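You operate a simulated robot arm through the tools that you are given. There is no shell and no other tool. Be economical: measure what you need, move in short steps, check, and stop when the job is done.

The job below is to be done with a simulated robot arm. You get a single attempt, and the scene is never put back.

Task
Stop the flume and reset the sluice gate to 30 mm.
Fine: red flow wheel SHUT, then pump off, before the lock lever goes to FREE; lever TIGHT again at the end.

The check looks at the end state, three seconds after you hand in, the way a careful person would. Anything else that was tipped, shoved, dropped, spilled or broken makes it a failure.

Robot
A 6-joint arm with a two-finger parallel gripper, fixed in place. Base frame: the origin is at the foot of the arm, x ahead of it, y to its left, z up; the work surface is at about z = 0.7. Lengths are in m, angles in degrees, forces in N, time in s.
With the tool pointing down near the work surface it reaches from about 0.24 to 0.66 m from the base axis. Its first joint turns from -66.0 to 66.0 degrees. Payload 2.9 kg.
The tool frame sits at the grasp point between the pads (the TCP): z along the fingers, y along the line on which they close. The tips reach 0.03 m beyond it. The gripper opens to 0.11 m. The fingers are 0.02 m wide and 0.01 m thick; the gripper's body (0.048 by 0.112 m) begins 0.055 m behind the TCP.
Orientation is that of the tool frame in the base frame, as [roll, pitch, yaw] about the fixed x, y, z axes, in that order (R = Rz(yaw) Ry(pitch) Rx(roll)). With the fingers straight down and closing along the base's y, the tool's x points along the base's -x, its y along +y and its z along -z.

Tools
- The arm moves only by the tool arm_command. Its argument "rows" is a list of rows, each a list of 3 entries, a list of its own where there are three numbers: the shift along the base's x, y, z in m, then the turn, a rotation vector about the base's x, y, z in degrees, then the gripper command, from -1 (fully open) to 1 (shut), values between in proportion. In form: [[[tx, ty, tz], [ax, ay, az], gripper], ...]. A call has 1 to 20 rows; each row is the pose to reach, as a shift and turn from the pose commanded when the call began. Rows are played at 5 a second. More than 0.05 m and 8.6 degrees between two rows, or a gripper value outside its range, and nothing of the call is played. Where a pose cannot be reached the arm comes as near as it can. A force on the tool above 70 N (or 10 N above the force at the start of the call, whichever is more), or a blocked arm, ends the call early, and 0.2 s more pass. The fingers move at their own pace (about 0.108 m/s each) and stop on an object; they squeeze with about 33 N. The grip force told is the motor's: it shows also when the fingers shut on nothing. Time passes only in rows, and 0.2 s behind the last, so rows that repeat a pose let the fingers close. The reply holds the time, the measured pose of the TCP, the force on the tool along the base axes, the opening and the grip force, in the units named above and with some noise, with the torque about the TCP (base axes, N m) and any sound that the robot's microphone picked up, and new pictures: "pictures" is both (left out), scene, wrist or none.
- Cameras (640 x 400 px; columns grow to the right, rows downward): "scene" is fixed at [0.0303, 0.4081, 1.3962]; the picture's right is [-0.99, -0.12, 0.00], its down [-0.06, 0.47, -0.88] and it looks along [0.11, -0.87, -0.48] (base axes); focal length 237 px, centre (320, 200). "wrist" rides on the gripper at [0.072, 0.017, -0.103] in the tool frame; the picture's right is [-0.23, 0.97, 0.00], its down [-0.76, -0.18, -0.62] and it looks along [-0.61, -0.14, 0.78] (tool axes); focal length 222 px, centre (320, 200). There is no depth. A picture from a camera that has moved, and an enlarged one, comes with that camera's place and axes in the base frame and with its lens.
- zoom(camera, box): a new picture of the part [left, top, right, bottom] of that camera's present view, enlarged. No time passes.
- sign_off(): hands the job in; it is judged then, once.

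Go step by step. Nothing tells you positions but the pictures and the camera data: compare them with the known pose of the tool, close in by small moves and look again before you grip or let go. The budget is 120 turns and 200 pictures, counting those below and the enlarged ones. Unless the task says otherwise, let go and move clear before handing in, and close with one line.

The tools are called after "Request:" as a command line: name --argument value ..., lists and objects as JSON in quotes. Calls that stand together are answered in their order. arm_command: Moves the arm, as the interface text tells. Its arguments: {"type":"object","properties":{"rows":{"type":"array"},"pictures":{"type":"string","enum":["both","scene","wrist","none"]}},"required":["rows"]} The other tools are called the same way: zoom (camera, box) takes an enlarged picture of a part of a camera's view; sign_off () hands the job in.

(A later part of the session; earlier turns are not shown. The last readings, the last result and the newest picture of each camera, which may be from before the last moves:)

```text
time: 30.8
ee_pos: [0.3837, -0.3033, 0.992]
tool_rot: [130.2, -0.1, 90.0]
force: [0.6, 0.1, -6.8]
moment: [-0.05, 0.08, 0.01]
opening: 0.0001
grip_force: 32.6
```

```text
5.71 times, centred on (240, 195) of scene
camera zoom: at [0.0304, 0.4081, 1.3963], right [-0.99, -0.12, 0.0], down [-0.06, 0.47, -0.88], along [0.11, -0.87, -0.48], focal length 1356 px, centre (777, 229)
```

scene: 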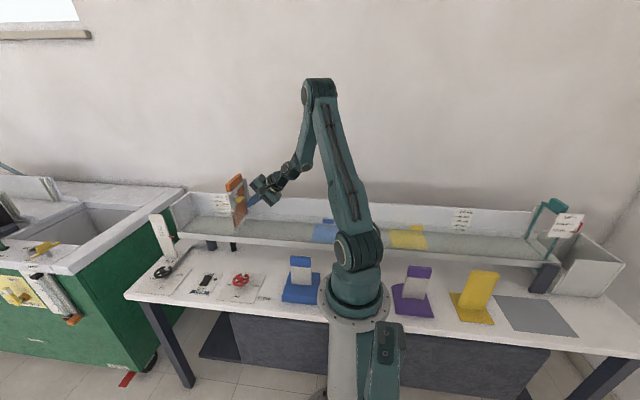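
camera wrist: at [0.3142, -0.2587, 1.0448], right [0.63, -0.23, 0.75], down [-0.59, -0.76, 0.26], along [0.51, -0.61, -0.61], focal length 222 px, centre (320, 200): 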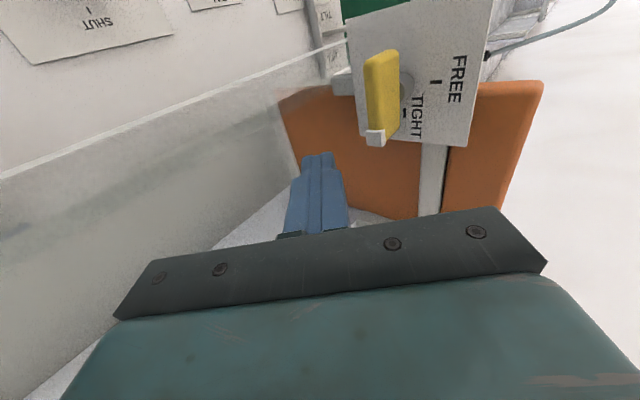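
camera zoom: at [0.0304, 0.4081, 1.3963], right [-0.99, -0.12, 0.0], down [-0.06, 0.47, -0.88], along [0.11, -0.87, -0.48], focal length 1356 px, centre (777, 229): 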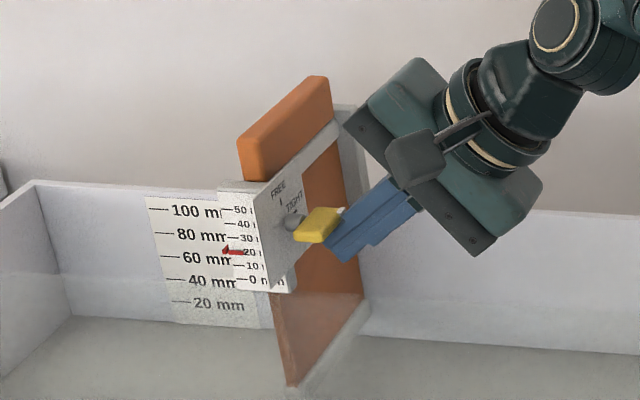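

Light contact (7 N), so I'll keep lifting.

Request:
arm_command --rows '[[[0, 0, 0.004], [0, 0, 0], 1], [[0, 0, 0.008], [0, 0, 0], 1], [[0, 0.001, 0.012], [0, 0, 0], 1], [[0, 0.001, 0.016], [0, 0, 0], 1]]' --pictures "none"

Request:
zoom --camera "wrist" --box '[200, 30, 400, 230]'

Request:
zoom --camera "scene" --box '[200, 160, 280, 230]'

```text
time: 31.8
ee_pos: [0.3778, -0.3029, 0.9959]
tool_rot: [131.7, -0.8, 89.6]
force: [0.1, -5.3, -67.2]
moment: [-0.64, 1.33, -0.11]
opening: 0.0
grip_force: 33.4
```

```text
2.00 times, centred on (300, 130) of wrist
camera zoom: at [0.314, -0.2293, 1.0776], right [0.65, -0.24, 0.72], down [-0.59, -0.76, 0.27], along [0.49, -0.6, -0.63], focal length 444 px, centre (360, 340)
```

zoom: 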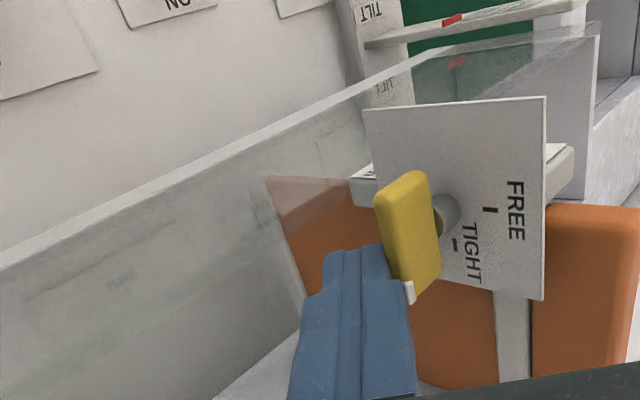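

```text
5.71 times, centred on (240, 195) of scene
camera zoom: at [0.0311, 0.4073, 1.3965], right [-0.99, -0.12, 0.0], down [-0.06, 0.47, -0.88], along [0.11, -0.87, -0.48], focal length 1356 px, centre (777, 229)
```

zoom: 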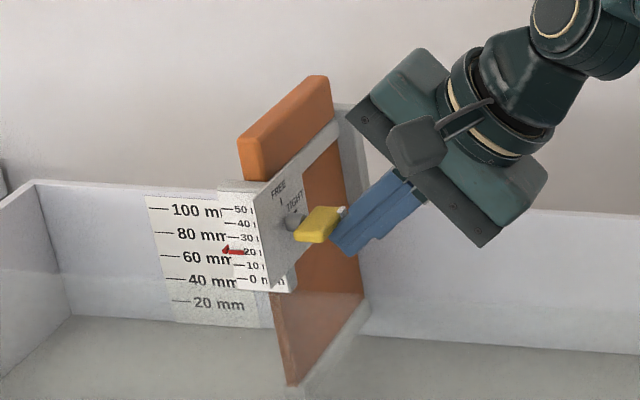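

67 N and the lever hardly moved. The fingers' inner edge is bearing only about 6 mm from the pivot. I'll back off, shift outward to catch just the tip for more leverage, and lift again.

Request:
arm_command --rows '[[[0, 0, -0.012], [0, 0, 0], 1], [[0, -0.006, -0.024], [0, 0, 0], 1], [[0, -0.006, -0.024], [0, 0, 0], 1]]' --pictures "none"

Request:
zoom --camera "wrist" --box '[250, 80, 350, 180]'

```text
time: 32.6
ee_pos: [0.3839, -0.3078, 0.9852]
tool_rot: [129.9, 0.1, 90.0]
force: [-0.6, 0.2, -0.2]
moment: [0.05, -0.02, -0.04]
opening: 0.0001
grip_force: 33.1
```

```text
4.00 times, centred on (300, 130) of wrist
camera zoom: at [0.3159, -0.2342, 1.062], right [0.62, -0.23, 0.75], down [-0.59, -0.76, 0.26], along [0.51, -0.61, -0.61], focal length 888 px, centre (400, 480)
```

zoom: 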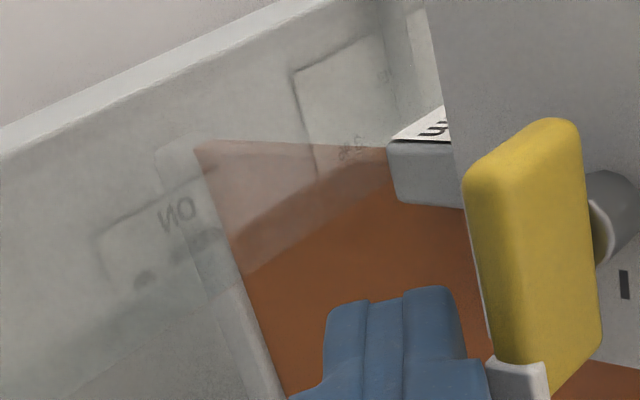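

Request:
arm_command --rows '[[[0, 0.001, 0.004], [0, 0, 0], 1], [[0, 0.001, 0.008], [0, 0, 0], 1], [[0, 0.001, 0.011], [0, 0, 0], 1], [[0, 0.001, 0.014], [0, 0, 0], 1], [[0, 0.001, 0.017], [0, 0, 0], 1], [[0, 0.001, 0.02], [0, 0, 0], 1]]' --pictures "none"

Request:
zoom --camera "wrist" --box '[250, 80, 350, 180]'

Request:
zoom --camera "scene" --box '[215, 170, 265, 220]'

```text
time: 34.0
ee_pos: [0.384, -0.3075, 1.0055]
tool_rot: [129.8, 0.1, 90.1]
force: [0.1, 0.1, 0.4]
moment: [-0.03, 0.01, -0.02]
opening: 0.0
grip_force: 32.9
```

```text
4.00 times, centred on (300, 130) of wrist
camera zoom: at [0.3161, -0.2333, 1.0836], right [0.62, -0.23, 0.75], down [-0.59, -0.76, 0.26], along [0.51, -0.61, -0.61], focal length 888 px, centre (400, 480)
```

zoom: 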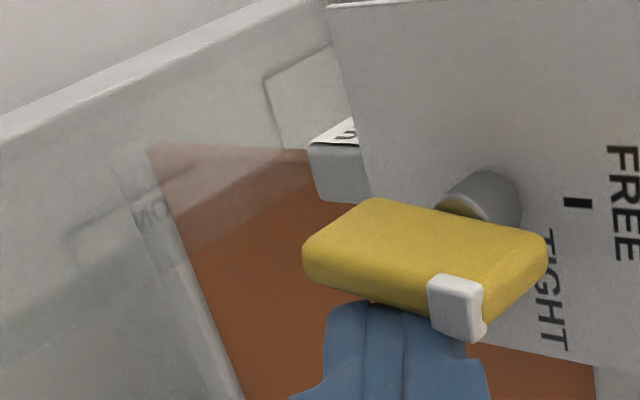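

```text
8.00 times, centred on (240, 195) of scene
camera zoom: at [0.0303, 0.4081, 1.3962], right [-0.99, -0.12, 0.0], down [-0.06, 0.47, -0.88], along [0.11, -0.87, -0.48], focal length 1899 px, centre (960, 240)
```

zoom: 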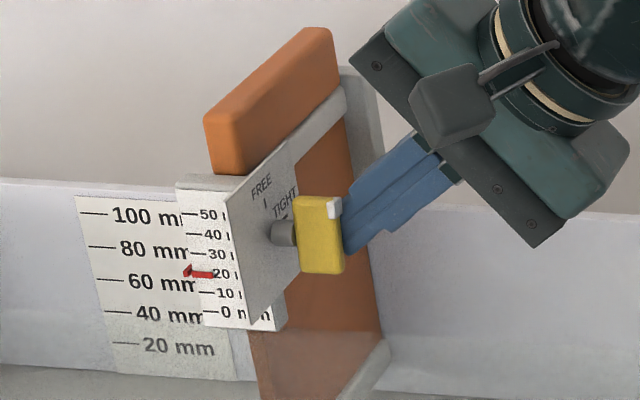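

The lever flipped up and is nearly vertical. I'll push it gently in +y to make sure it reaches the FREE stop.

Request:
arm_command --rows '[[[0, 0, 0.004], [0, 0, 0], 1], [[0, 0.003, 0.005], [0, 0, 0], 1], [[0, 0.006, 0.005], [0, 0, 0], 1], [[0, 0.009, 0.005], [0, 0, 0], 1]]' --pictures "none"

Request:
zoom --camera "wrist" --box '[250, 80, 350, 180]'

Request:
zoom --camera "scene" --box '[215, 170, 265, 220]'

```text
time: 35.0
ee_pos: [0.3822, -0.3067, 1.0091]
tool_rot: [129.9, 0.8, 89.3]
force: [9.7, -40.9, -7.5]
moment: [-0.49, -0.33, -0.71]
opening: 0.0
grip_force: 32.8
```

```text
4.00 times, centred on (300, 130) of wrist
camera zoom: at [0.3159, -0.2304, 1.0872], right [0.62, -0.23, 0.75], down [-0.6, -0.75, 0.27], along [0.5, -0.62, -0.6], focal length 888 px, centre (400, 480)
```

zoom: 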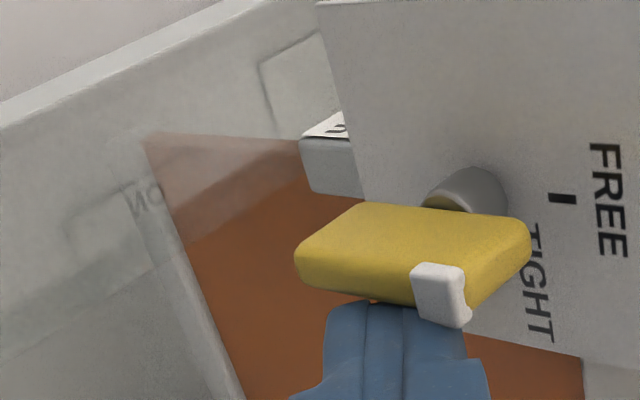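

```text
8.00 times, centred on (240, 195) of scene
camera zoom: at [0.0307, 0.4069, 1.3966], right [-0.99, -0.12, 0.0], down [-0.06, 0.47, -0.88], along [0.11, -0.87, -0.48], focal length 1899 px, centre (960, 240)
```

zoom: 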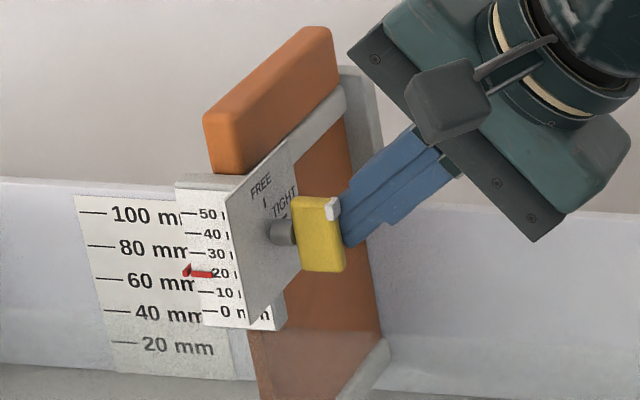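

41 N is acting near the pivot height, so I'll back off, raise the fingers to the lever's top and push once more.

Request:
arm_command --rows '[[[0, -0.008, 0], [0, 0, 0], 1], [[0, -0.012, 0.008], [0, 0, 0], 1], [[0, -0.012, 0.016], [0, 0, 0], 1], [[0, -0.009, 0.016], [0, 0, 0], 1], [[0, -0.006, 0.016], [0, 0, 0], 1], [[0, -0.003, 0.016], [0, 0, 0], 1]]' --pictures "none"

Request:
zoom --camera "wrist" --box '[250, 80, 350, 180]'

Request:
zoom --camera "scene" --box '[215, 170, 265, 220]'

```text
time: 36.4
ee_pos: [0.3822, -0.3068, 1.0258]
tool_rot: [130.0, 0.4, 89.5]
force: [4.0, -25.7, -2.5]
moment: [-0.38, 0.29, -0.46]
opening: 0.0
grip_force: 33.4
```

```text
4.00 times, centred on (300, 130) of wrist
camera zoom: at [0.3156, -0.2315, 1.103], right [0.62, -0.23, 0.75], down [-0.6, -0.75, 0.27], along [0.5, -0.62, -0.61], focal length 888 px, centre (400, 480)
```

zoom: 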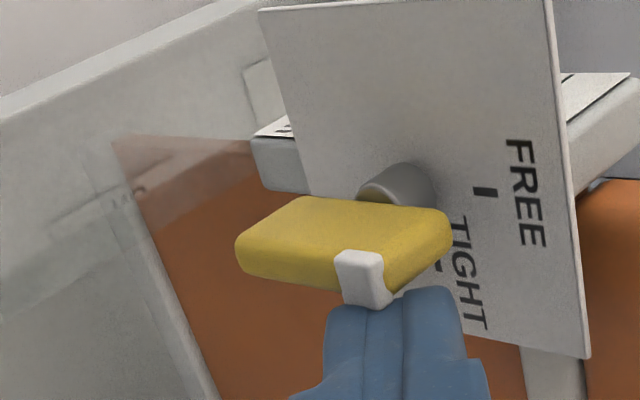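

```text
8.00 times, centred on (240, 195) of scene
camera zoom: at [0.0305, 0.4074, 1.3965], right [-0.99, -0.12, 0.0], down [-0.06, 0.47, -0.88], along [0.11, -0.87, -0.48], focal length 1899 px, centre (960, 240)
```

zoom: 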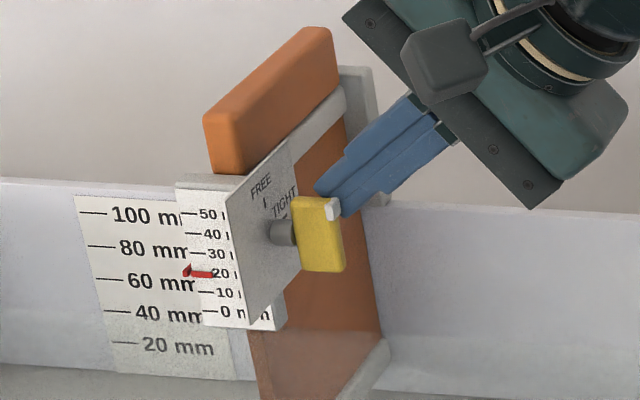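

The lever is hard against its stop and parallel to the FREE mark. I'll back away, go up and turn the tool vertical with the fingers closing along x, to grip the gate board's top.

Request:
arm_command --rows '[[[0, -0.008, 0], [0, 0, 0], 1], [[-0.005, -0.012, 0.02], [0, 0, 0], 1], [[-0.01, -0.012, 0.06], [0, 0, 0], 1], [[-0.01, -0.012, 0.1], [0, 0, 0], 1], [[-0.01, -0.012, 0.14], [0, 7, 0], -0.2], [[-0.01, -0.012, 0.16], [0, 14, 0], -0.2], [[-0.01, -0.012, 0.16], [0, 21, 0], -0.2], [[-0.01, -0.012, 0.16], [0, 28, 0], -0.2], [[-0.01, -0.012, 0.16], [0, 35, 0], -0.2], [[-0.01, -0.012, 0.16], [0, 42, 0], -0.2], [[-0.01, -0.012, 0.16], [0, 50, 0], -0.2], [[-0.01, -0.012, 0.16], [0, 50, 0], -0.2]]'

Request:
zoom --camera "scene" --box '[205, 150, 275, 220]'

Request:
zoom --camera "wrist" --box '[220, 60, 440, 240]'

```text
time: 39.0
ee_pos: [0.3728, -0.3135, 1.1848]
tool_rot: [-179.9, -0.1, 90.0]
force: [0.6, 0.6, -0.1]
moment: [0.0, -0.03, -0.03]
opening: 0.0663
grip_force: 0.0
camera wrist: at [0.3911, -0.2395, 1.287], right [0.97, -0.23, 0.0], down [-0.18, -0.76, 0.62], along [-0.14, -0.61, -0.78], focal length 222 px, centre (320, 200)
```

scene: 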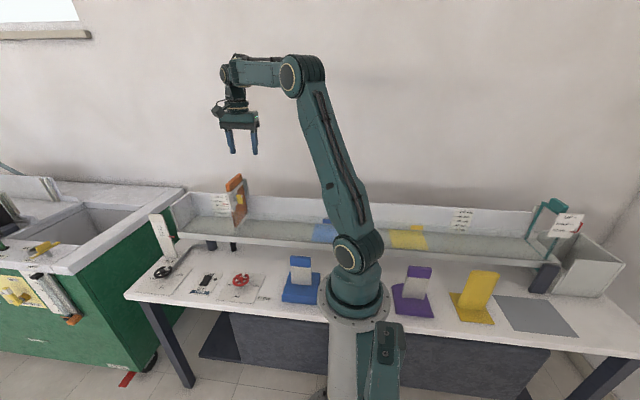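
wrist: 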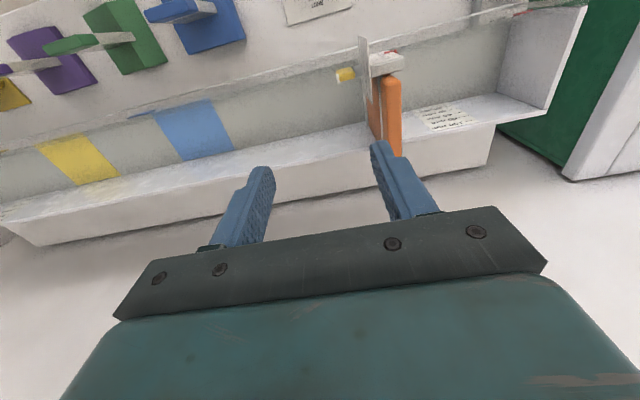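

```text
5.71 times, centred on (240, 185) of scene
camera zoom: at [0.0303, 0.4081, 1.3962], right [-0.99, -0.12, 0.0], down [-0.06, 0.47, -0.88], along [0.11, -0.87, -0.48], focal length 1356 px, centre (777, 286)
```

zoom: 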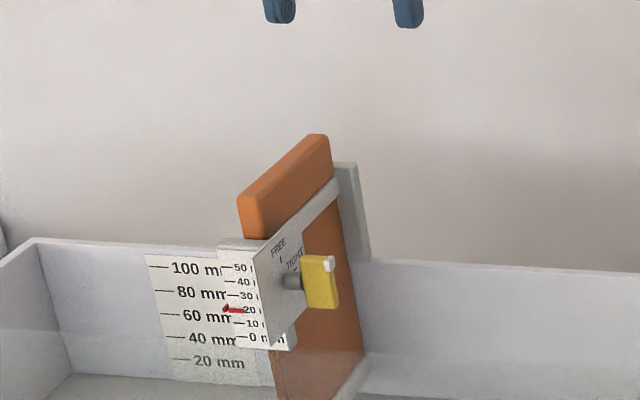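

```text
2.22 times, centred on (330, 150) of wrist
camera zoom: at [0.3911, -0.2395, 1.287], right [0.97, -0.23, 0.0], down [-0.18, -0.76, 0.62], along [-0.14, -0.61, -0.78], focal length 494 px, centre (298, 311)
```

zoom: 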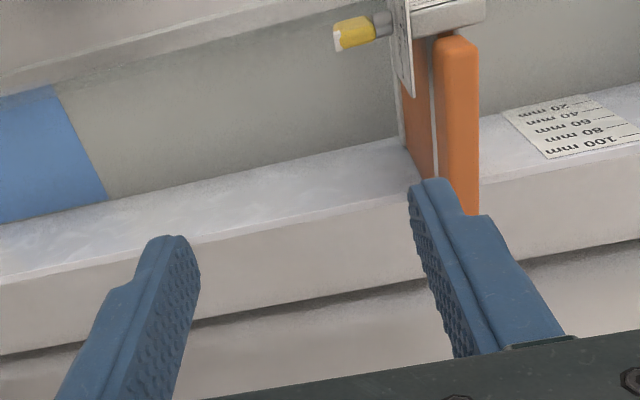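

The board top is at about x = 0.444, y = -0.297 to -0.395, z = 1.047. I'll move above its middle and verify.

Request:
arm_command --rows '[[[0.035, -0.015, 0], [0, 0, 0], -0.2], [[0.071, -0.031, 0], [0, 0, 0], -0.2], [[0.071, -0.031, -0.03], [0, 0, 0], -0.2], [[0.071, -0.031, -0.06], [0, 0, 0], -0.2], [[0.071, -0.031, -0.06], [0, 0, 0], -0.2]]' --pictures "wrist"

Request:
zoom --camera "scene" --box '[205, 150, 275, 220]'

```text
time: 40.2
ee_pos: [0.445, -0.3437, 1.1256]
tool_rot: [-179.9, 0.0, 89.9]
force: [0.3, -0.5, 0.2]
moment: [-0.01, 0.01, -0.03]
opening: 0.0658
grip_force: 0.1
camera wrist: at [0.4621, -0.2702, 1.2271], right [0.97, -0.23, 0.0], down [-0.18, -0.76, 0.62], along [-0.14, -0.61, -0.78], focal length 222 px, centre (320, 200)
```

wrist: 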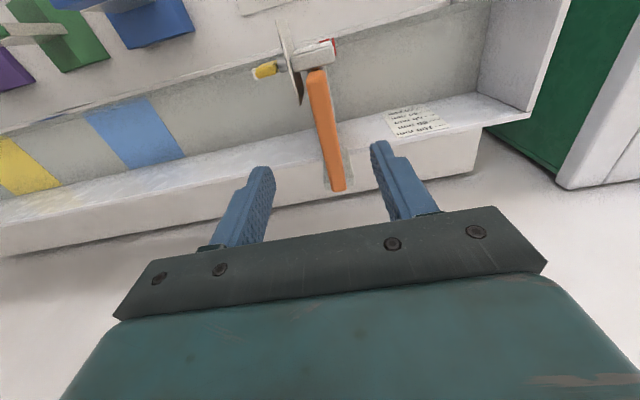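

```text
5.71 times, centred on (240, 185) of scene
camera zoom: at [0.0303, 0.4081, 1.3962], right [-0.99, -0.12, 0.0], down [-0.06, 0.47, -0.88], along [0.11, -0.87, -0.48], focal length 1356 px, centre (777, 286)
```

zoom: 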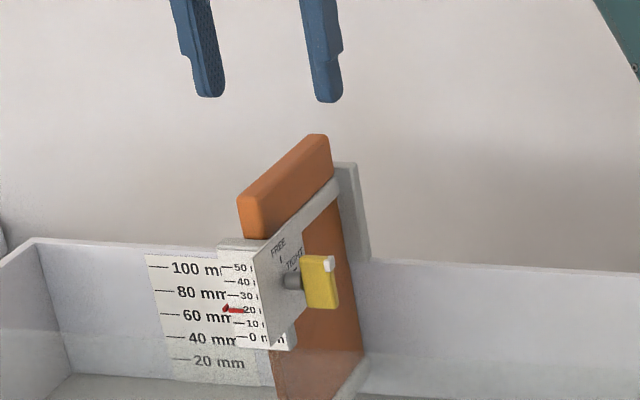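

The board's centre line is at x ≈ 0.449. I'll lower the fingers around it.

Request:
arm_command --rows '[[[0.004, -0.002, -0.02], [0, 0, 0], -0.2], [[0.004, -0.002, -0.04], [0, 0, 0], -0.2], [[0.004, -0.002, -0.058], [0, 0, 0], -0.2], [[0.004, -0.002, -0.058], [0, 0, 0], -0.2]]' --pictures "wrist"

Request:
zoom --camera "scene" --box '[205, 150, 275, 220]'

```text
time: 41.2
ee_pos: [0.446, -0.3469, 1.0673]
tool_rot: [180.0, 0.0, 90.0]
force: [0.8, -0.4, 0.2]
moment: [0.0, -0.01, 0.02]
opening: 0.066
grip_force: 0.0
camera wrist: at [0.4649, -0.2723, 1.169], right [0.97, -0.23, 0.0], down [-0.18, -0.76, 0.62], along [-0.14, -0.61, -0.78], focal length 222 px, centre (320, 200)
```

wrist: 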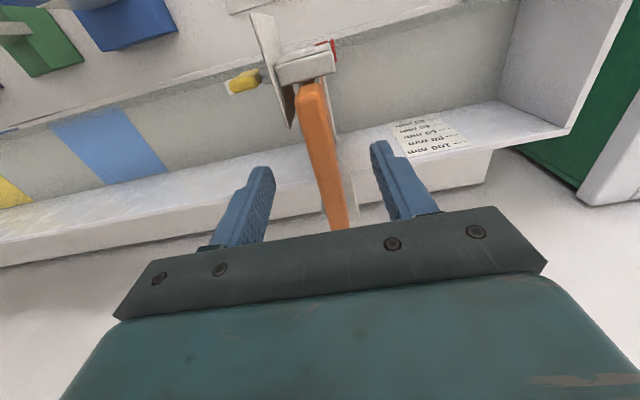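

```text
5.71 times, centred on (240, 185) of scene
camera zoom: at [0.0303, 0.4081, 1.3962], right [-0.99, -0.12, 0.0], down [-0.06, 0.47, -0.88], along [0.11, -0.87, -0.48], focal length 1356 px, centre (777, 286)
```

zoom: 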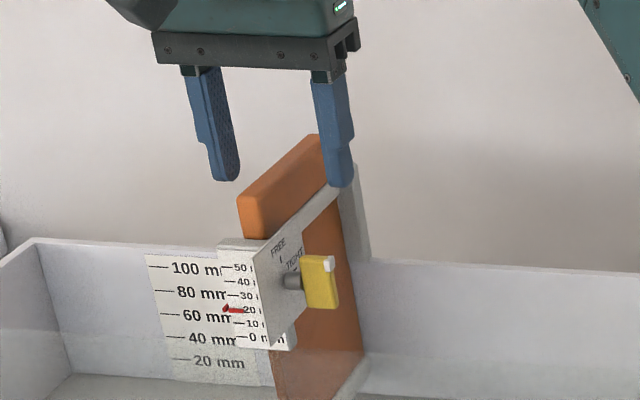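

The board is between the fingers, so I'll close on it.

Request:
arm_command --rows '[[[0.001, 0, 0], [0, 0, 0], 0.3], [[0.001, 0, 0], [0, 0, 0], 0.6], [[0.001, 0, 0], [0, 0, 0], 1], [[0.001, 0, 0], [0, 0, 0], 1]]' --pictures "wrist"

Request:
zoom --camera "scene" --box '[205, 150, 275, 220]'

```text
time: 42.2
ee_pos: [0.4491, -0.3474, 1.0673]
tool_rot: [179.8, 0.1, 90.0]
force: [17.0, -0.7, 0.8]
moment: [-0.49, -0.23, -0.58]
opening: 0.0154
grip_force: 44.5
camera wrist: at [0.4673, -0.2719, 1.1697], right [0.97, -0.23, 0.0], down [-0.18, -0.76, 0.62], along [-0.14, -0.61, -0.78], focal length 222 px, centre (320, 200)
```

wrist: 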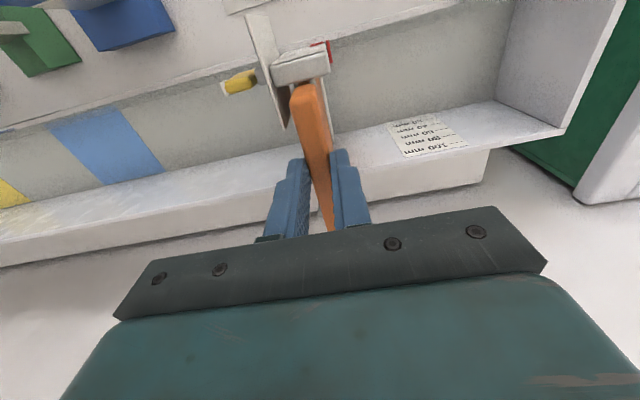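

```text
5.71 times, centred on (240, 185) of scene
camera zoom: at [0.0308, 0.4082, 1.3962], right [-0.99, -0.12, 0.0], down [-0.06, 0.47, -0.88], along [0.11, -0.87, -0.48], focal length 1356 px, centre (777, 286)
```

zoom: 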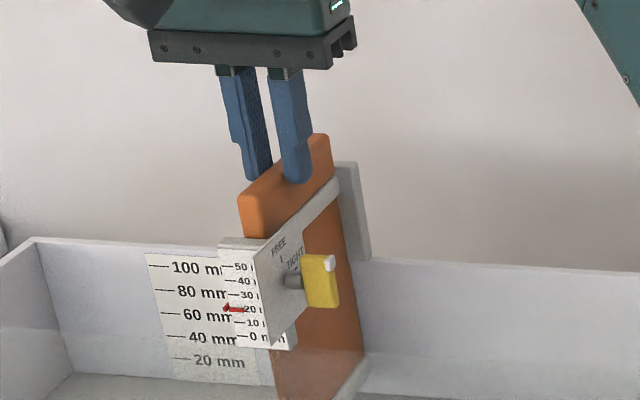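

Gripped, 15 mm thick. I'll ease the x load and lift about 5 mm, then read the pointer.

Request:
arm_command --rows '[[[0.002, 0, 0], [0, 0, 0], 1], [[0.002, 0, 0.002], [0, 0, 0], 1], [[0.002, 0, 0.004], [0, 0, 0], 1], [[0.002, 0, 0.005], [0, 0, 0], 1], [[0.002, 0, 0.005], [0, 0, 0], 1]]' --pictures "none"

Request:
zoom --camera "scene" --box '[219, 188, 247, 214]'

```text
time: 43.4
ee_pos: [0.4509, -0.3469, 1.0718]
tool_rot: [-179.9, -0.1, 90.0]
force: [-0.7, 7.8, -3.4]
moment: [1.47, 0.03, -0.11]
opening: 0.0155
grip_force: 45.0
```

```text
15.38 times, centred on (233, 201) of scene
camera zoom: at [0.0303, 0.4083, 1.3962], right [-0.99, -0.12, 0.0], down [-0.06, 0.47, -0.88], along [0.11, -0.87, -0.47], focal length 3652 px, centre (1658, 185)
```

zoom: 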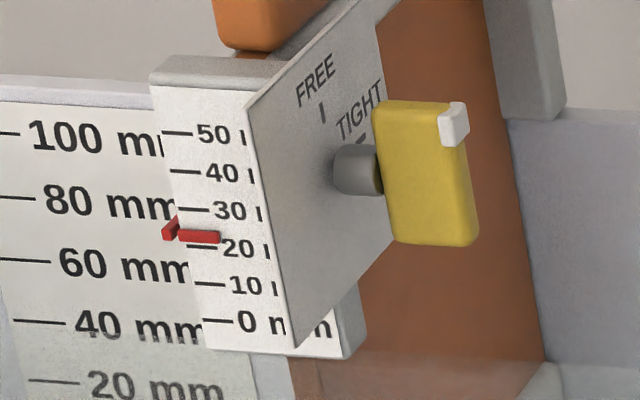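

The gate is rising, with the pointer now at about 23. I'll lift further.

Request:
arm_command --rows '[[[0, 0, 0.002], [0, 0, 0], 1], [[0, 0, 0.004], [0, 0, 0], 1], [[0, 0, 0.005], [0, 0, 0], 1], [[0, 0, 0.005], [0, 0, 0], 1]]' --pictures "none"

Request:
zoom --camera "scene" --box '[219, 188, 247, 214]'

```text
time: 44.4
ee_pos: [0.4498, -0.3467, 1.0772]
tool_rot: [-179.9, -0.2, 90.0]
force: [-9.4, 12.5, -0.4]
moment: [0.94, 0.24, 0.03]
opening: 0.0159
grip_force: 44.8
```

```text
15.38 times, centred on (233, 201) of scene
camera zoom: at [0.03, 0.4085, 1.3961], right [-0.99, -0.12, 0.0], down [-0.06, 0.47, -0.88], along [0.11, -0.87, -0.47], focal length 3652 px, centre (1658, 185)
```

zoom: 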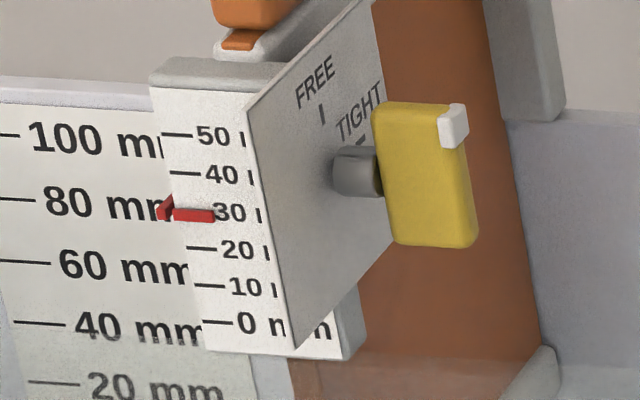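

The pointer reads about 28.8 now, so I'll nudge it up about 1 mm more.

Request:
arm_command --rows '[[[0.001, -0.001, 0.0005], [0, 0, 0], 1], [[0.001, -0.001, 0.001], [0, 0, 0], 1], [[0.001, -0.001, 0.001], [0, 0, 0], 1]]' --pictures "none"

Request:
zoom --camera "scene" --box '[224, 194, 240, 206]'

```text
time: 45.2
ee_pos: [0.4489, -0.3474, 1.0775]
tool_rot: [-179.8, -0.2, 90.0]
force: [-14.4, 22.6, -3.0]
moment: [0.67, 0.04, -0.4]
opening: 0.0157
grip_force: 45.1
```

```text
16.00 times, centred on (232, 200) of scene
camera zoom: at [0.0299, 0.4088, 1.396], right [-0.99, -0.12, 0.0], down [-0.06, 0.47, -0.88], along [0.11, -0.87, -0.47], focal length 3798 px, centre (1728, 200)
```

zoom: 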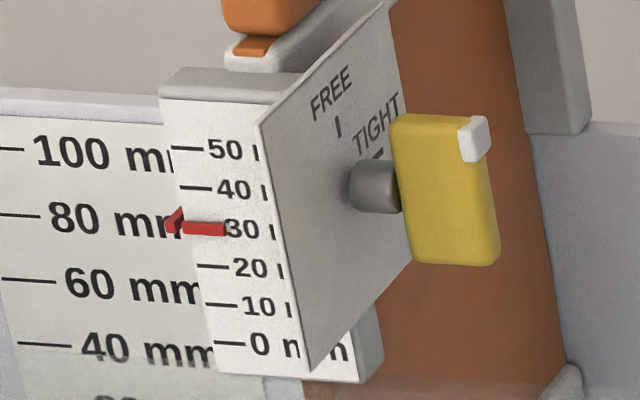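

It reads about 30. I'll relieve the side load, open the fingers and check that the gate holds.

Request:
arm_command --rows '[[[-0.001, 0.001, 0], [0, 0, 0], 1], [[-0.001, 0.0015, 0], [0, 0, 0], 0.6], [[-0.001, 0.0015, 0], [0, 0, 0], 0.2], [[-0.001, 0.0015, 0], [0, 0, 0], -0.2], [[-0.001, 0.0015, 0], [0, 0, 0], -0.2]]' --pictures "none"

Request:
zoom --camera "scene" --box '[224, 194, 240, 206]'

```text
time: 46.4
ee_pos: [0.4511, -0.3456, 1.0784]
tool_rot: [-180.0, 0.0, 90.0]
force: [0.7, 1.1, 0.0]
moment: [-0.02, 0.02, 0.03]
opening: 0.0659
grip_force: 0.1
```

```text
16.00 times, centred on (232, 200) of scene
camera zoom: at [0.0303, 0.4081, 1.3962], right [-0.99, -0.12, 0.0], down [-0.06, 0.47, -0.88], along [0.11, -0.87, -0.48], focal length 3798 px, centre (1728, 200)
```

zoom: 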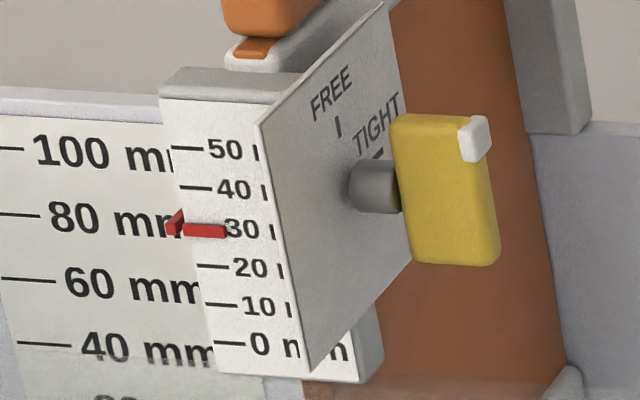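

The gate holds. The pointer stands proud of the scale, so I'll view it more squarely with the wrist camera before locking.

Request:
arm_command --rows '[[[0, 0, 0.04], [0, 0, 0], -0.2], [[0, 0, 0.08], [0, 0, 0], -0.2], [[-0.01, 0.04, 0.09], [0, 0, 0], 1], [[-0.02, 0.08, 0.09], [-7, 0, 0], 1], [[-0.03, 0.12, 0.09], [-14, 0, 0], 1], [[-0.038, 0.16, 0.08], [-21, 0, 0], 1], [[-0.038, 0.2, 0.06], [-28, 0, 0], 1], [[-0.038, 0.226, 0.03], [-35, 0, 0], 1], [[-0.038, 0.226, -0.01], [-40, 0, 0], 1], [[-0.038, 0.226, -0.05], [-40, 0, 0], 1], [[-0.038, 0.226, -0.07], [-40, 0, 0], 1], [[-0.038, 0.226, -0.07], [-40, 0, 0], 1]]'

```text
time: 49.0
ee_pos: [0.4126, -0.1204, 1.0084]
tool_rot: [-180.0, 39.9, 89.9]
force: [0.7, -0.7, 0.1]
moment: [-0.01, 0.0, 0.02]
opening: 0.0
grip_force: 32.5
camera wrist: at [0.4302, 0.003, 1.0396], right [0.97, -0.17, 0.15], down [-0.18, -0.18, 0.97], along [-0.14, -0.97, -0.21], focal length 222 px, centre (320, 200)
```

scene: 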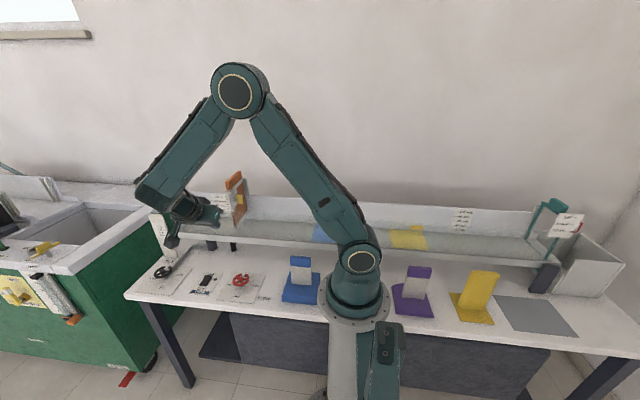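
wrist: 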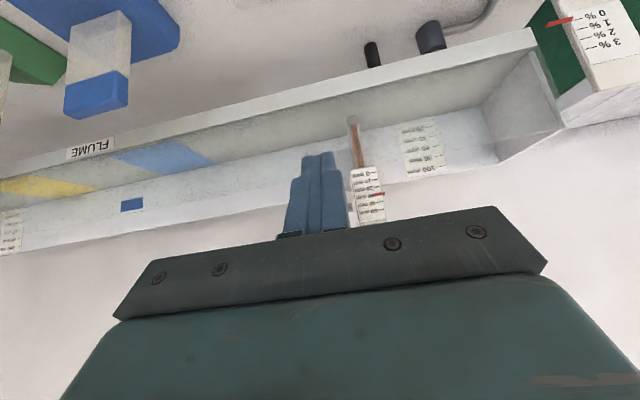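

Request:
zoom --camera "wrist" --box '[344, 160, 404, 230]'

```text
5.71 times, centred on (374, 195) of wrist
camera zoom: at [0.4302, 0.003, 1.0396], right [0.97, -0.17, 0.15], down [-0.18, -0.18, 0.97], along [-0.14, -0.97, -0.21], focal length 1269 px, centre (11, 229)
```

zoom: 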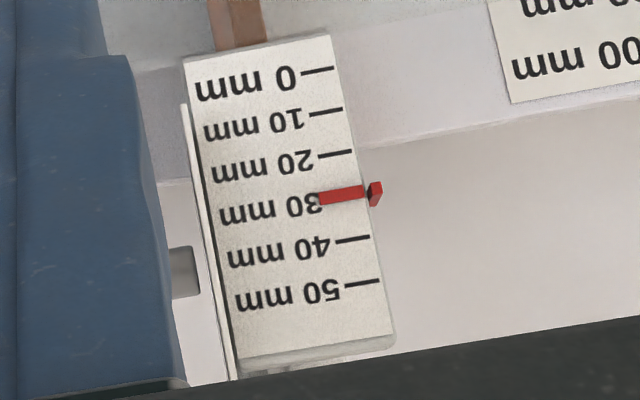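

Seen squarely it reads 29.4 to 29.8, which is good. Now I'll relock: back up, bring the tool vertical, then tilt it toward +x on the lever's +y side.

Request:
arm_command --rows '[[[0, 0, 0.04], [5, 0, 0], 1], [[0, 0, 0.08], [13, 0, 0], 1], [[-0.01, -0.01, 0.12], [21, 0, 0], 1], [[-0.02, -0.03, 0.13], [29, 0, 0], 1], [[-0.03, -0.06, 0.13], [36, 0, 0], 1], [[-0.04, -0.09, 0.13], [40, 0, 0], 1], [[-0.04, -0.1, 0.13], [40, 0, 0], 1]]' --pictures "none"

Request:
arm_command --rows '[[[0, 0, 0], [0, -7, 0], 1], [[0, 0, 0], [0, -14, 0], 1], [[0, 0, 0], [0, -21, 0], 1], [[0, 0, 0], [0, -28, 0], 1], [[0, 0, 0], [0, -35, 0], 1], [[0, 0, -0.01], [0, -42, 0], 1], [[0, 0, -0.02], [0, -50, 0], 1], [[0, 0, -0.03], [0, -50, 0], 1], [[0, 0, -0.03], [0, -50, 0], 1]]'

Request:
zoom --camera "scene" --box '[205, 150, 275, 220]'

```text
time: 50.6
ee_pos: [0.3727, -0.2217, 1.1387]
tool_rot: [-180.0, 0.0, 90.0]
force: [-0.5, -0.1, -0.2]
moment: [-0.02, 0.0, -0.02]
opening: 0.0
grip_force: 33.1
```

```text
time: 52.6
ee_pos: [0.373, -0.2206, 1.1084]
tool_rot: [130.0, 0.0, 90.0]
force: [0.5, 0.1, -0.4]
moment: [0.0, -0.01, -0.01]
opening: 0.0001
grip_force: 33.6
camera wrist: at [0.3056, -0.1464, 1.1859], right [0.63, -0.23, 0.75], down [-0.59, -0.76, 0.26], along [0.51, -0.61, -0.61], focal length 222 px, centre (320, 200)
```

scene: 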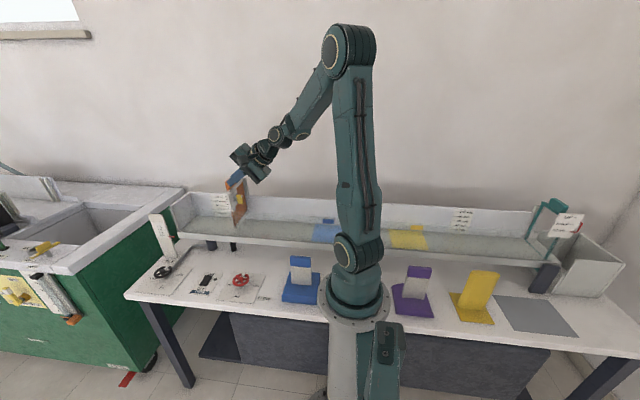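
wrist: 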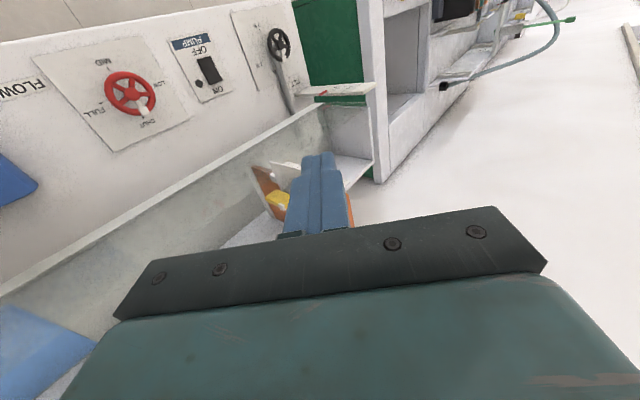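

```text
5.71 times, centred on (240, 185) of scene
camera zoom: at [0.0303, 0.4081, 1.3962], right [-0.99, -0.12, 0.0], down [-0.06, 0.47, -0.88], along [0.11, -0.87, -0.48], focal length 1356 px, centre (777, 286)
```

zoom: 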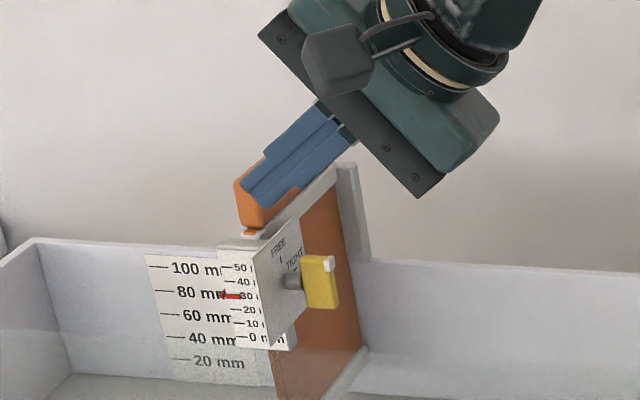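

The tool is tilted and clear. I'll descend beside the lever on its +y side to z ≈ 1.037.

Request:
arm_command --rows '[[[0.007, -0.015, -0.025], [0, 0, 0], 1], [[0.014, -0.029, -0.05], [0, 0, 0], 1], [[0.014, -0.029, -0.071], [0, 0, 0], 1], [[0.014, -0.029, -0.071], [0, 0, 0], 1]]' --pictures "wrist"

Request:
zoom --camera "wrist" --box '[250, 90, 370, 240]'

Request:
zoom --camera "scene" --box '[215, 170, 265, 220]'

```text
time: 53.6
ee_pos: [0.3866, -0.2518, 1.0357]
tool_rot: [130.1, 0.0, 89.9]
force: [0.3, 1.0, -0.2]
moment: [-0.05, 0.02, 0.02]
opening: 0.0001
grip_force: 32.5
camera wrist: at [0.3196, -0.1766, 1.1143], right [0.63, -0.23, 0.75], down [-0.59, -0.76, 0.26], along [0.51, -0.61, -0.61], focal length 222 px, centre (320, 200)
```

wrist: 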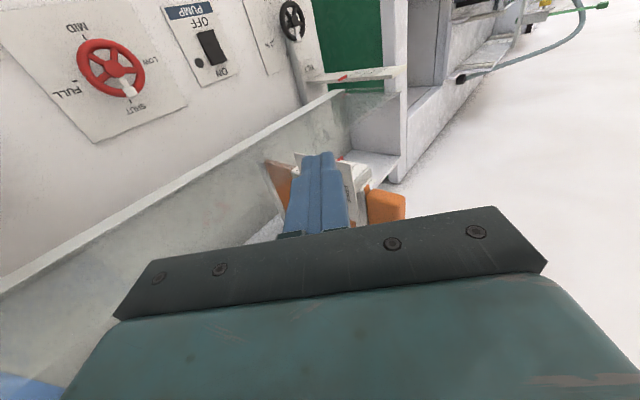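

```text
2.67 times, centred on (310, 165) of wrist
camera zoom: at [0.3196, -0.1766, 1.1143], right [0.63, -0.23, 0.75], down [-0.59, -0.76, 0.26], along [0.51, -0.61, -0.61], focal length 592 px, centre (347, 293)
```

zoom: 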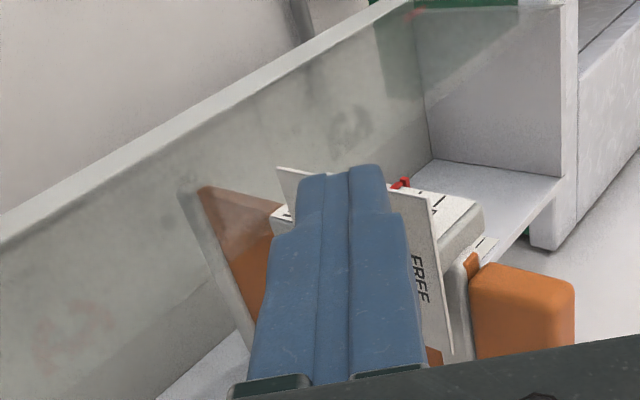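

```text
8.00 times, centred on (240, 195) of scene
camera zoom: at [0.0303, 0.4081, 1.3962], right [-0.99, -0.12, 0.0], down [-0.06, 0.47, -0.88], along [0.11, -0.87, -0.48], focal length 1899 px, centre (960, 240)
```

zoom: 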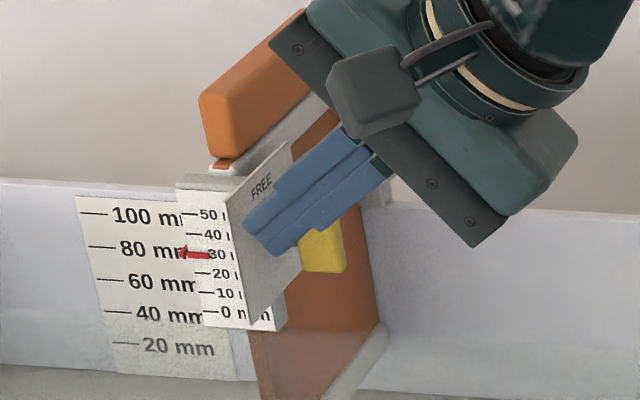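

Everything is clear of the plate. I'll sweep in -y to turn the lever back.

Request:
arm_command --rows '[[[0, -0.006, 0], [0, 0, 0], 1], [[0, -0.012, 0], [0, 0, 0], 1], [[0, -0.017, 0], [0, 0, 0], 1], [[0, -0.021, 0], [0, 0, 0], 1], [[0, -0.025, 0], [0, 0, 0], 1], [[0, -0.029, 0], [0, 0, 0], 1], [[0, -0.033, 0], [0, 0, 0], 1], [[0, -0.037, 0], [0, 0, 0], 1]]' --pictures "none"

Request:
zoom --camera "scene" --box '[215, 170, 265, 220]'

Request:
zoom --camera "wrist" --box '[250, 90, 370, 240]'

```text
time: 55.4
ee_pos: [0.3863, -0.2861, 1.0363]
tool_rot: [130.0, 0.0, 90.1]
force: [1.2, 1.8, 0.4]
moment: [0.06, -0.05, 0.06]
opening: 0.0
grip_force: 33.1
```

```text
8.00 times, centred on (240, 195) of scene
camera zoom: at [0.0303, 0.4082, 1.3962], right [-0.99, -0.12, 0.0], down [-0.06, 0.47, -0.88], along [0.11, -0.87, -0.48], focal length 1899 px, centre (960, 240)
```

zoom: 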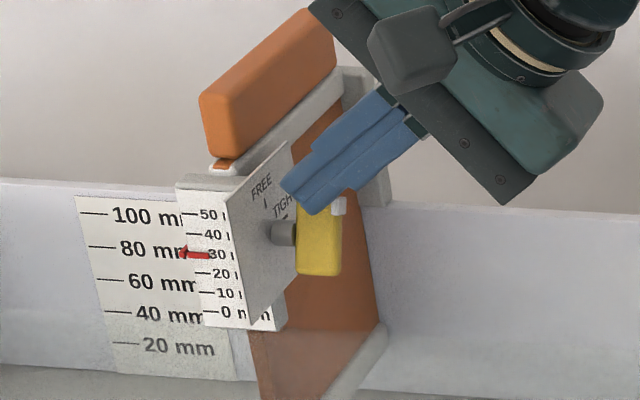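

```text
2.67 times, centred on (310, 165) of wrist
camera zoom: at [0.3194, -0.2124, 1.1151], right [0.63, -0.23, 0.75], down [-0.59, -0.76, 0.26], along [0.51, -0.61, -0.61], focal length 592 px, centre (347, 293)
```

zoom: 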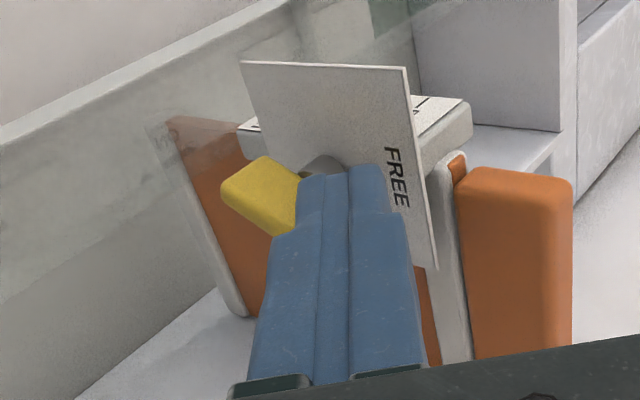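

The lever turned only slightly as the fingers skimmed its top. I'll back off, drop 6 mm and sweep again.

Request:
arm_command --rows '[[[0, 0.02, 0], [0, 0, 0], 1], [[0, 0.034, 0], [0, 0, 0], 1], [[0, 0.034, -0.006], [0, 0, 0], 1], [[0, 0.02, -0.006], [0, 0, 0], 1], [[0, 0.014, -0.006], [0, 0, 0], 1], [[0, 0.01, -0.006], [0, 0, 0], 1], [[0, 0.006, -0.006], [0, 0, 0], 1], [[0, 0.002, -0.006], [0, 0, 0], 1], [[0, -0.002, -0.006], [0, 0, 0], 1], [[0, -0.006, -0.005], [0, 0, 0], 1]]' --pictures "none"

Request:
zoom --camera "scene" --box '[215, 170, 265, 220]'

Request:
zoom --camera "wrist" --box '[250, 90, 370, 240]'

```text
time: 57.6
ee_pos: [0.3873, -0.2932, 1.0321]
tool_rot: [130.0, 0.0, 90.0]
force: [-0.1, 1.8, 0.4]
moment: [0.07, 0.02, 0.01]
opening: 0.0001
grip_force: 33.3
```

```text
8.00 times, centred on (240, 195) of scene
camera zoom: at [0.0303, 0.4082, 1.3962], right [-0.99, -0.12, 0.0], down [-0.06, 0.47, -0.88], along [0.11, -0.87, -0.48], focal length 1899 px, centre (960, 240)
```

zoom: 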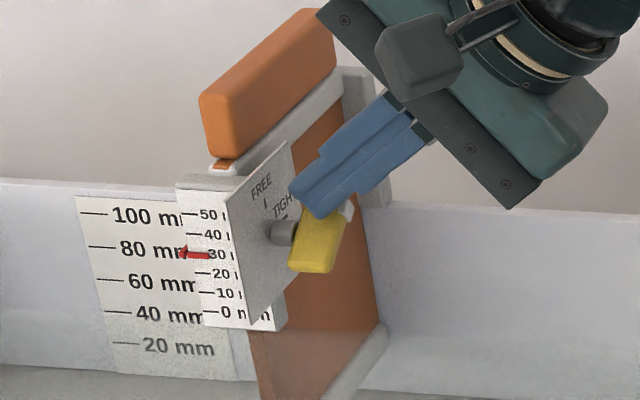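

```text
2.67 times, centred on (310, 165) of wrist
camera zoom: at [0.3198, -0.2188, 1.1098], right [0.63, -0.23, 0.75], down [-0.59, -0.76, 0.26], along [0.51, -0.61, -0.61], focal length 592 px, centre (347, 293)
```

zoom: 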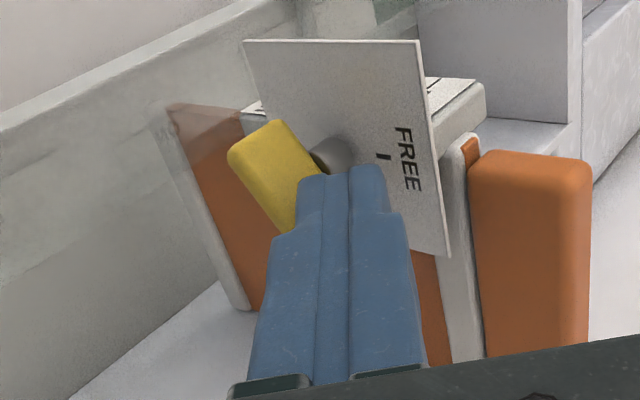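

It's turned about halfway with low force. I'll continue outward and down.

Request:
arm_command --rows '[[[0, -0.004, 0], [0, 0, 0], 1], [[0, -0.008, -0.001], [0, 0, 0], 1], [[0, -0.01, -0.003], [0, 0, 0], 1], [[0, -0.01, -0.005], [0, 0, 0], 1], [[0, -0.01, -0.007], [0, 0, 0], 1], [[0, -0.01, -0.009], [0, 0, 0], 1]]' --pictures "none"

Request:
zoom --camera "scene" --box '[215, 170, 265, 220]'

Request:
zoom --camera "wrist" --box '[250, 90, 370, 240]'

```text
time: 59.0
ee_pos: [0.3865, -0.3019, 1.0248]
tool_rot: [129.7, 0.2, 90.0]
force: [-13.0, 3.7, 18.1]
moment: [0.14, 0.0, 0.08]
opening: 0.0001
grip_force: 32.7
```

```text
8.00 times, centred on (240, 195) of scene
camera zoom: at [0.0297, 0.4084, 1.3962], right [-0.99, -0.12, 0.0], down [-0.06, 0.47, -0.88], along [0.11, -0.87, -0.47], focal length 1899 px, centre (960, 240)
```

zoom: 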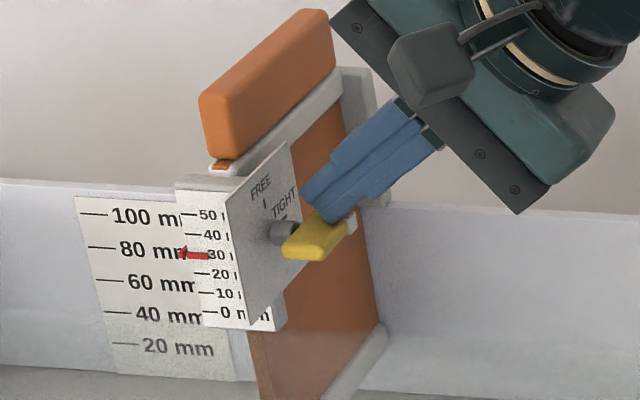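

```text
2.67 times, centred on (310, 165) of wrist
camera zoom: at [0.3192, -0.228, 1.1026], right [0.62, -0.23, 0.75], down [-0.59, -0.76, 0.26], along [0.51, -0.61, -0.61], focal length 592 px, centre (347, 293)
```

zoom: 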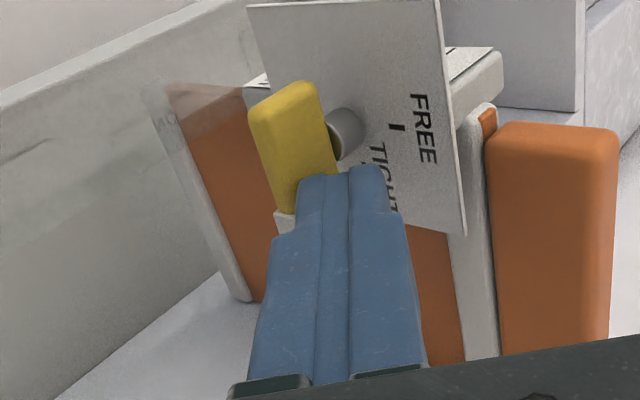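

Nearly at TIGHT. I'll press a bit farther out on the arm to seat it at its stop.

Request:
arm_command --rows '[[[0, 0, 0.004], [0, 0, 0], 1], [[0, -0.005, 0.004], [0, 0, 0], 1], [[0, -0.005, 0], [0, 0, 0], 1], [[0, -0.005, -0.002], [0, 0, 0], 1], [[0, -0.005, -0.004], [0, 0, 0], 1], [[0, -0.005, -0.006], [0, 0, 0], 1]]' --pictures "none"

Request:
zoom --camera "scene" --box '[215, 170, 265, 220]'

```text
time: 60.4
ee_pos: [0.3879, -0.3071, 1.0243]
tool_rot: [129.1, 0.4, 90.0]
force: [-3.7, 0.6, 8.5]
moment: [0.04, -0.03, 0.04]
opening: 0.0
grip_force: 33.0
stopped in row 6: the force on the tool passed its limit at 72 N (the readings are from after the stop); the commanded pose is now the measured one
```

```text
8.00 times, centred on (240, 195) of scene
camera zoom: at [0.0301, 0.4082, 1.3962], right [-0.99, -0.12, 0.0], down [-0.06, 0.47, -0.88], along [0.11, -0.87, -0.48], focal length 1899 px, centre (960, 240)
```

zoom: 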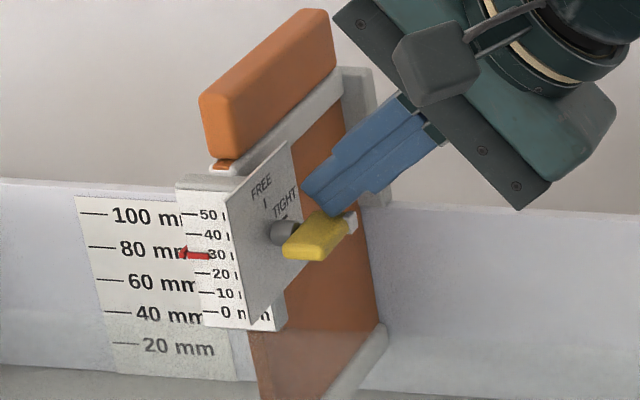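

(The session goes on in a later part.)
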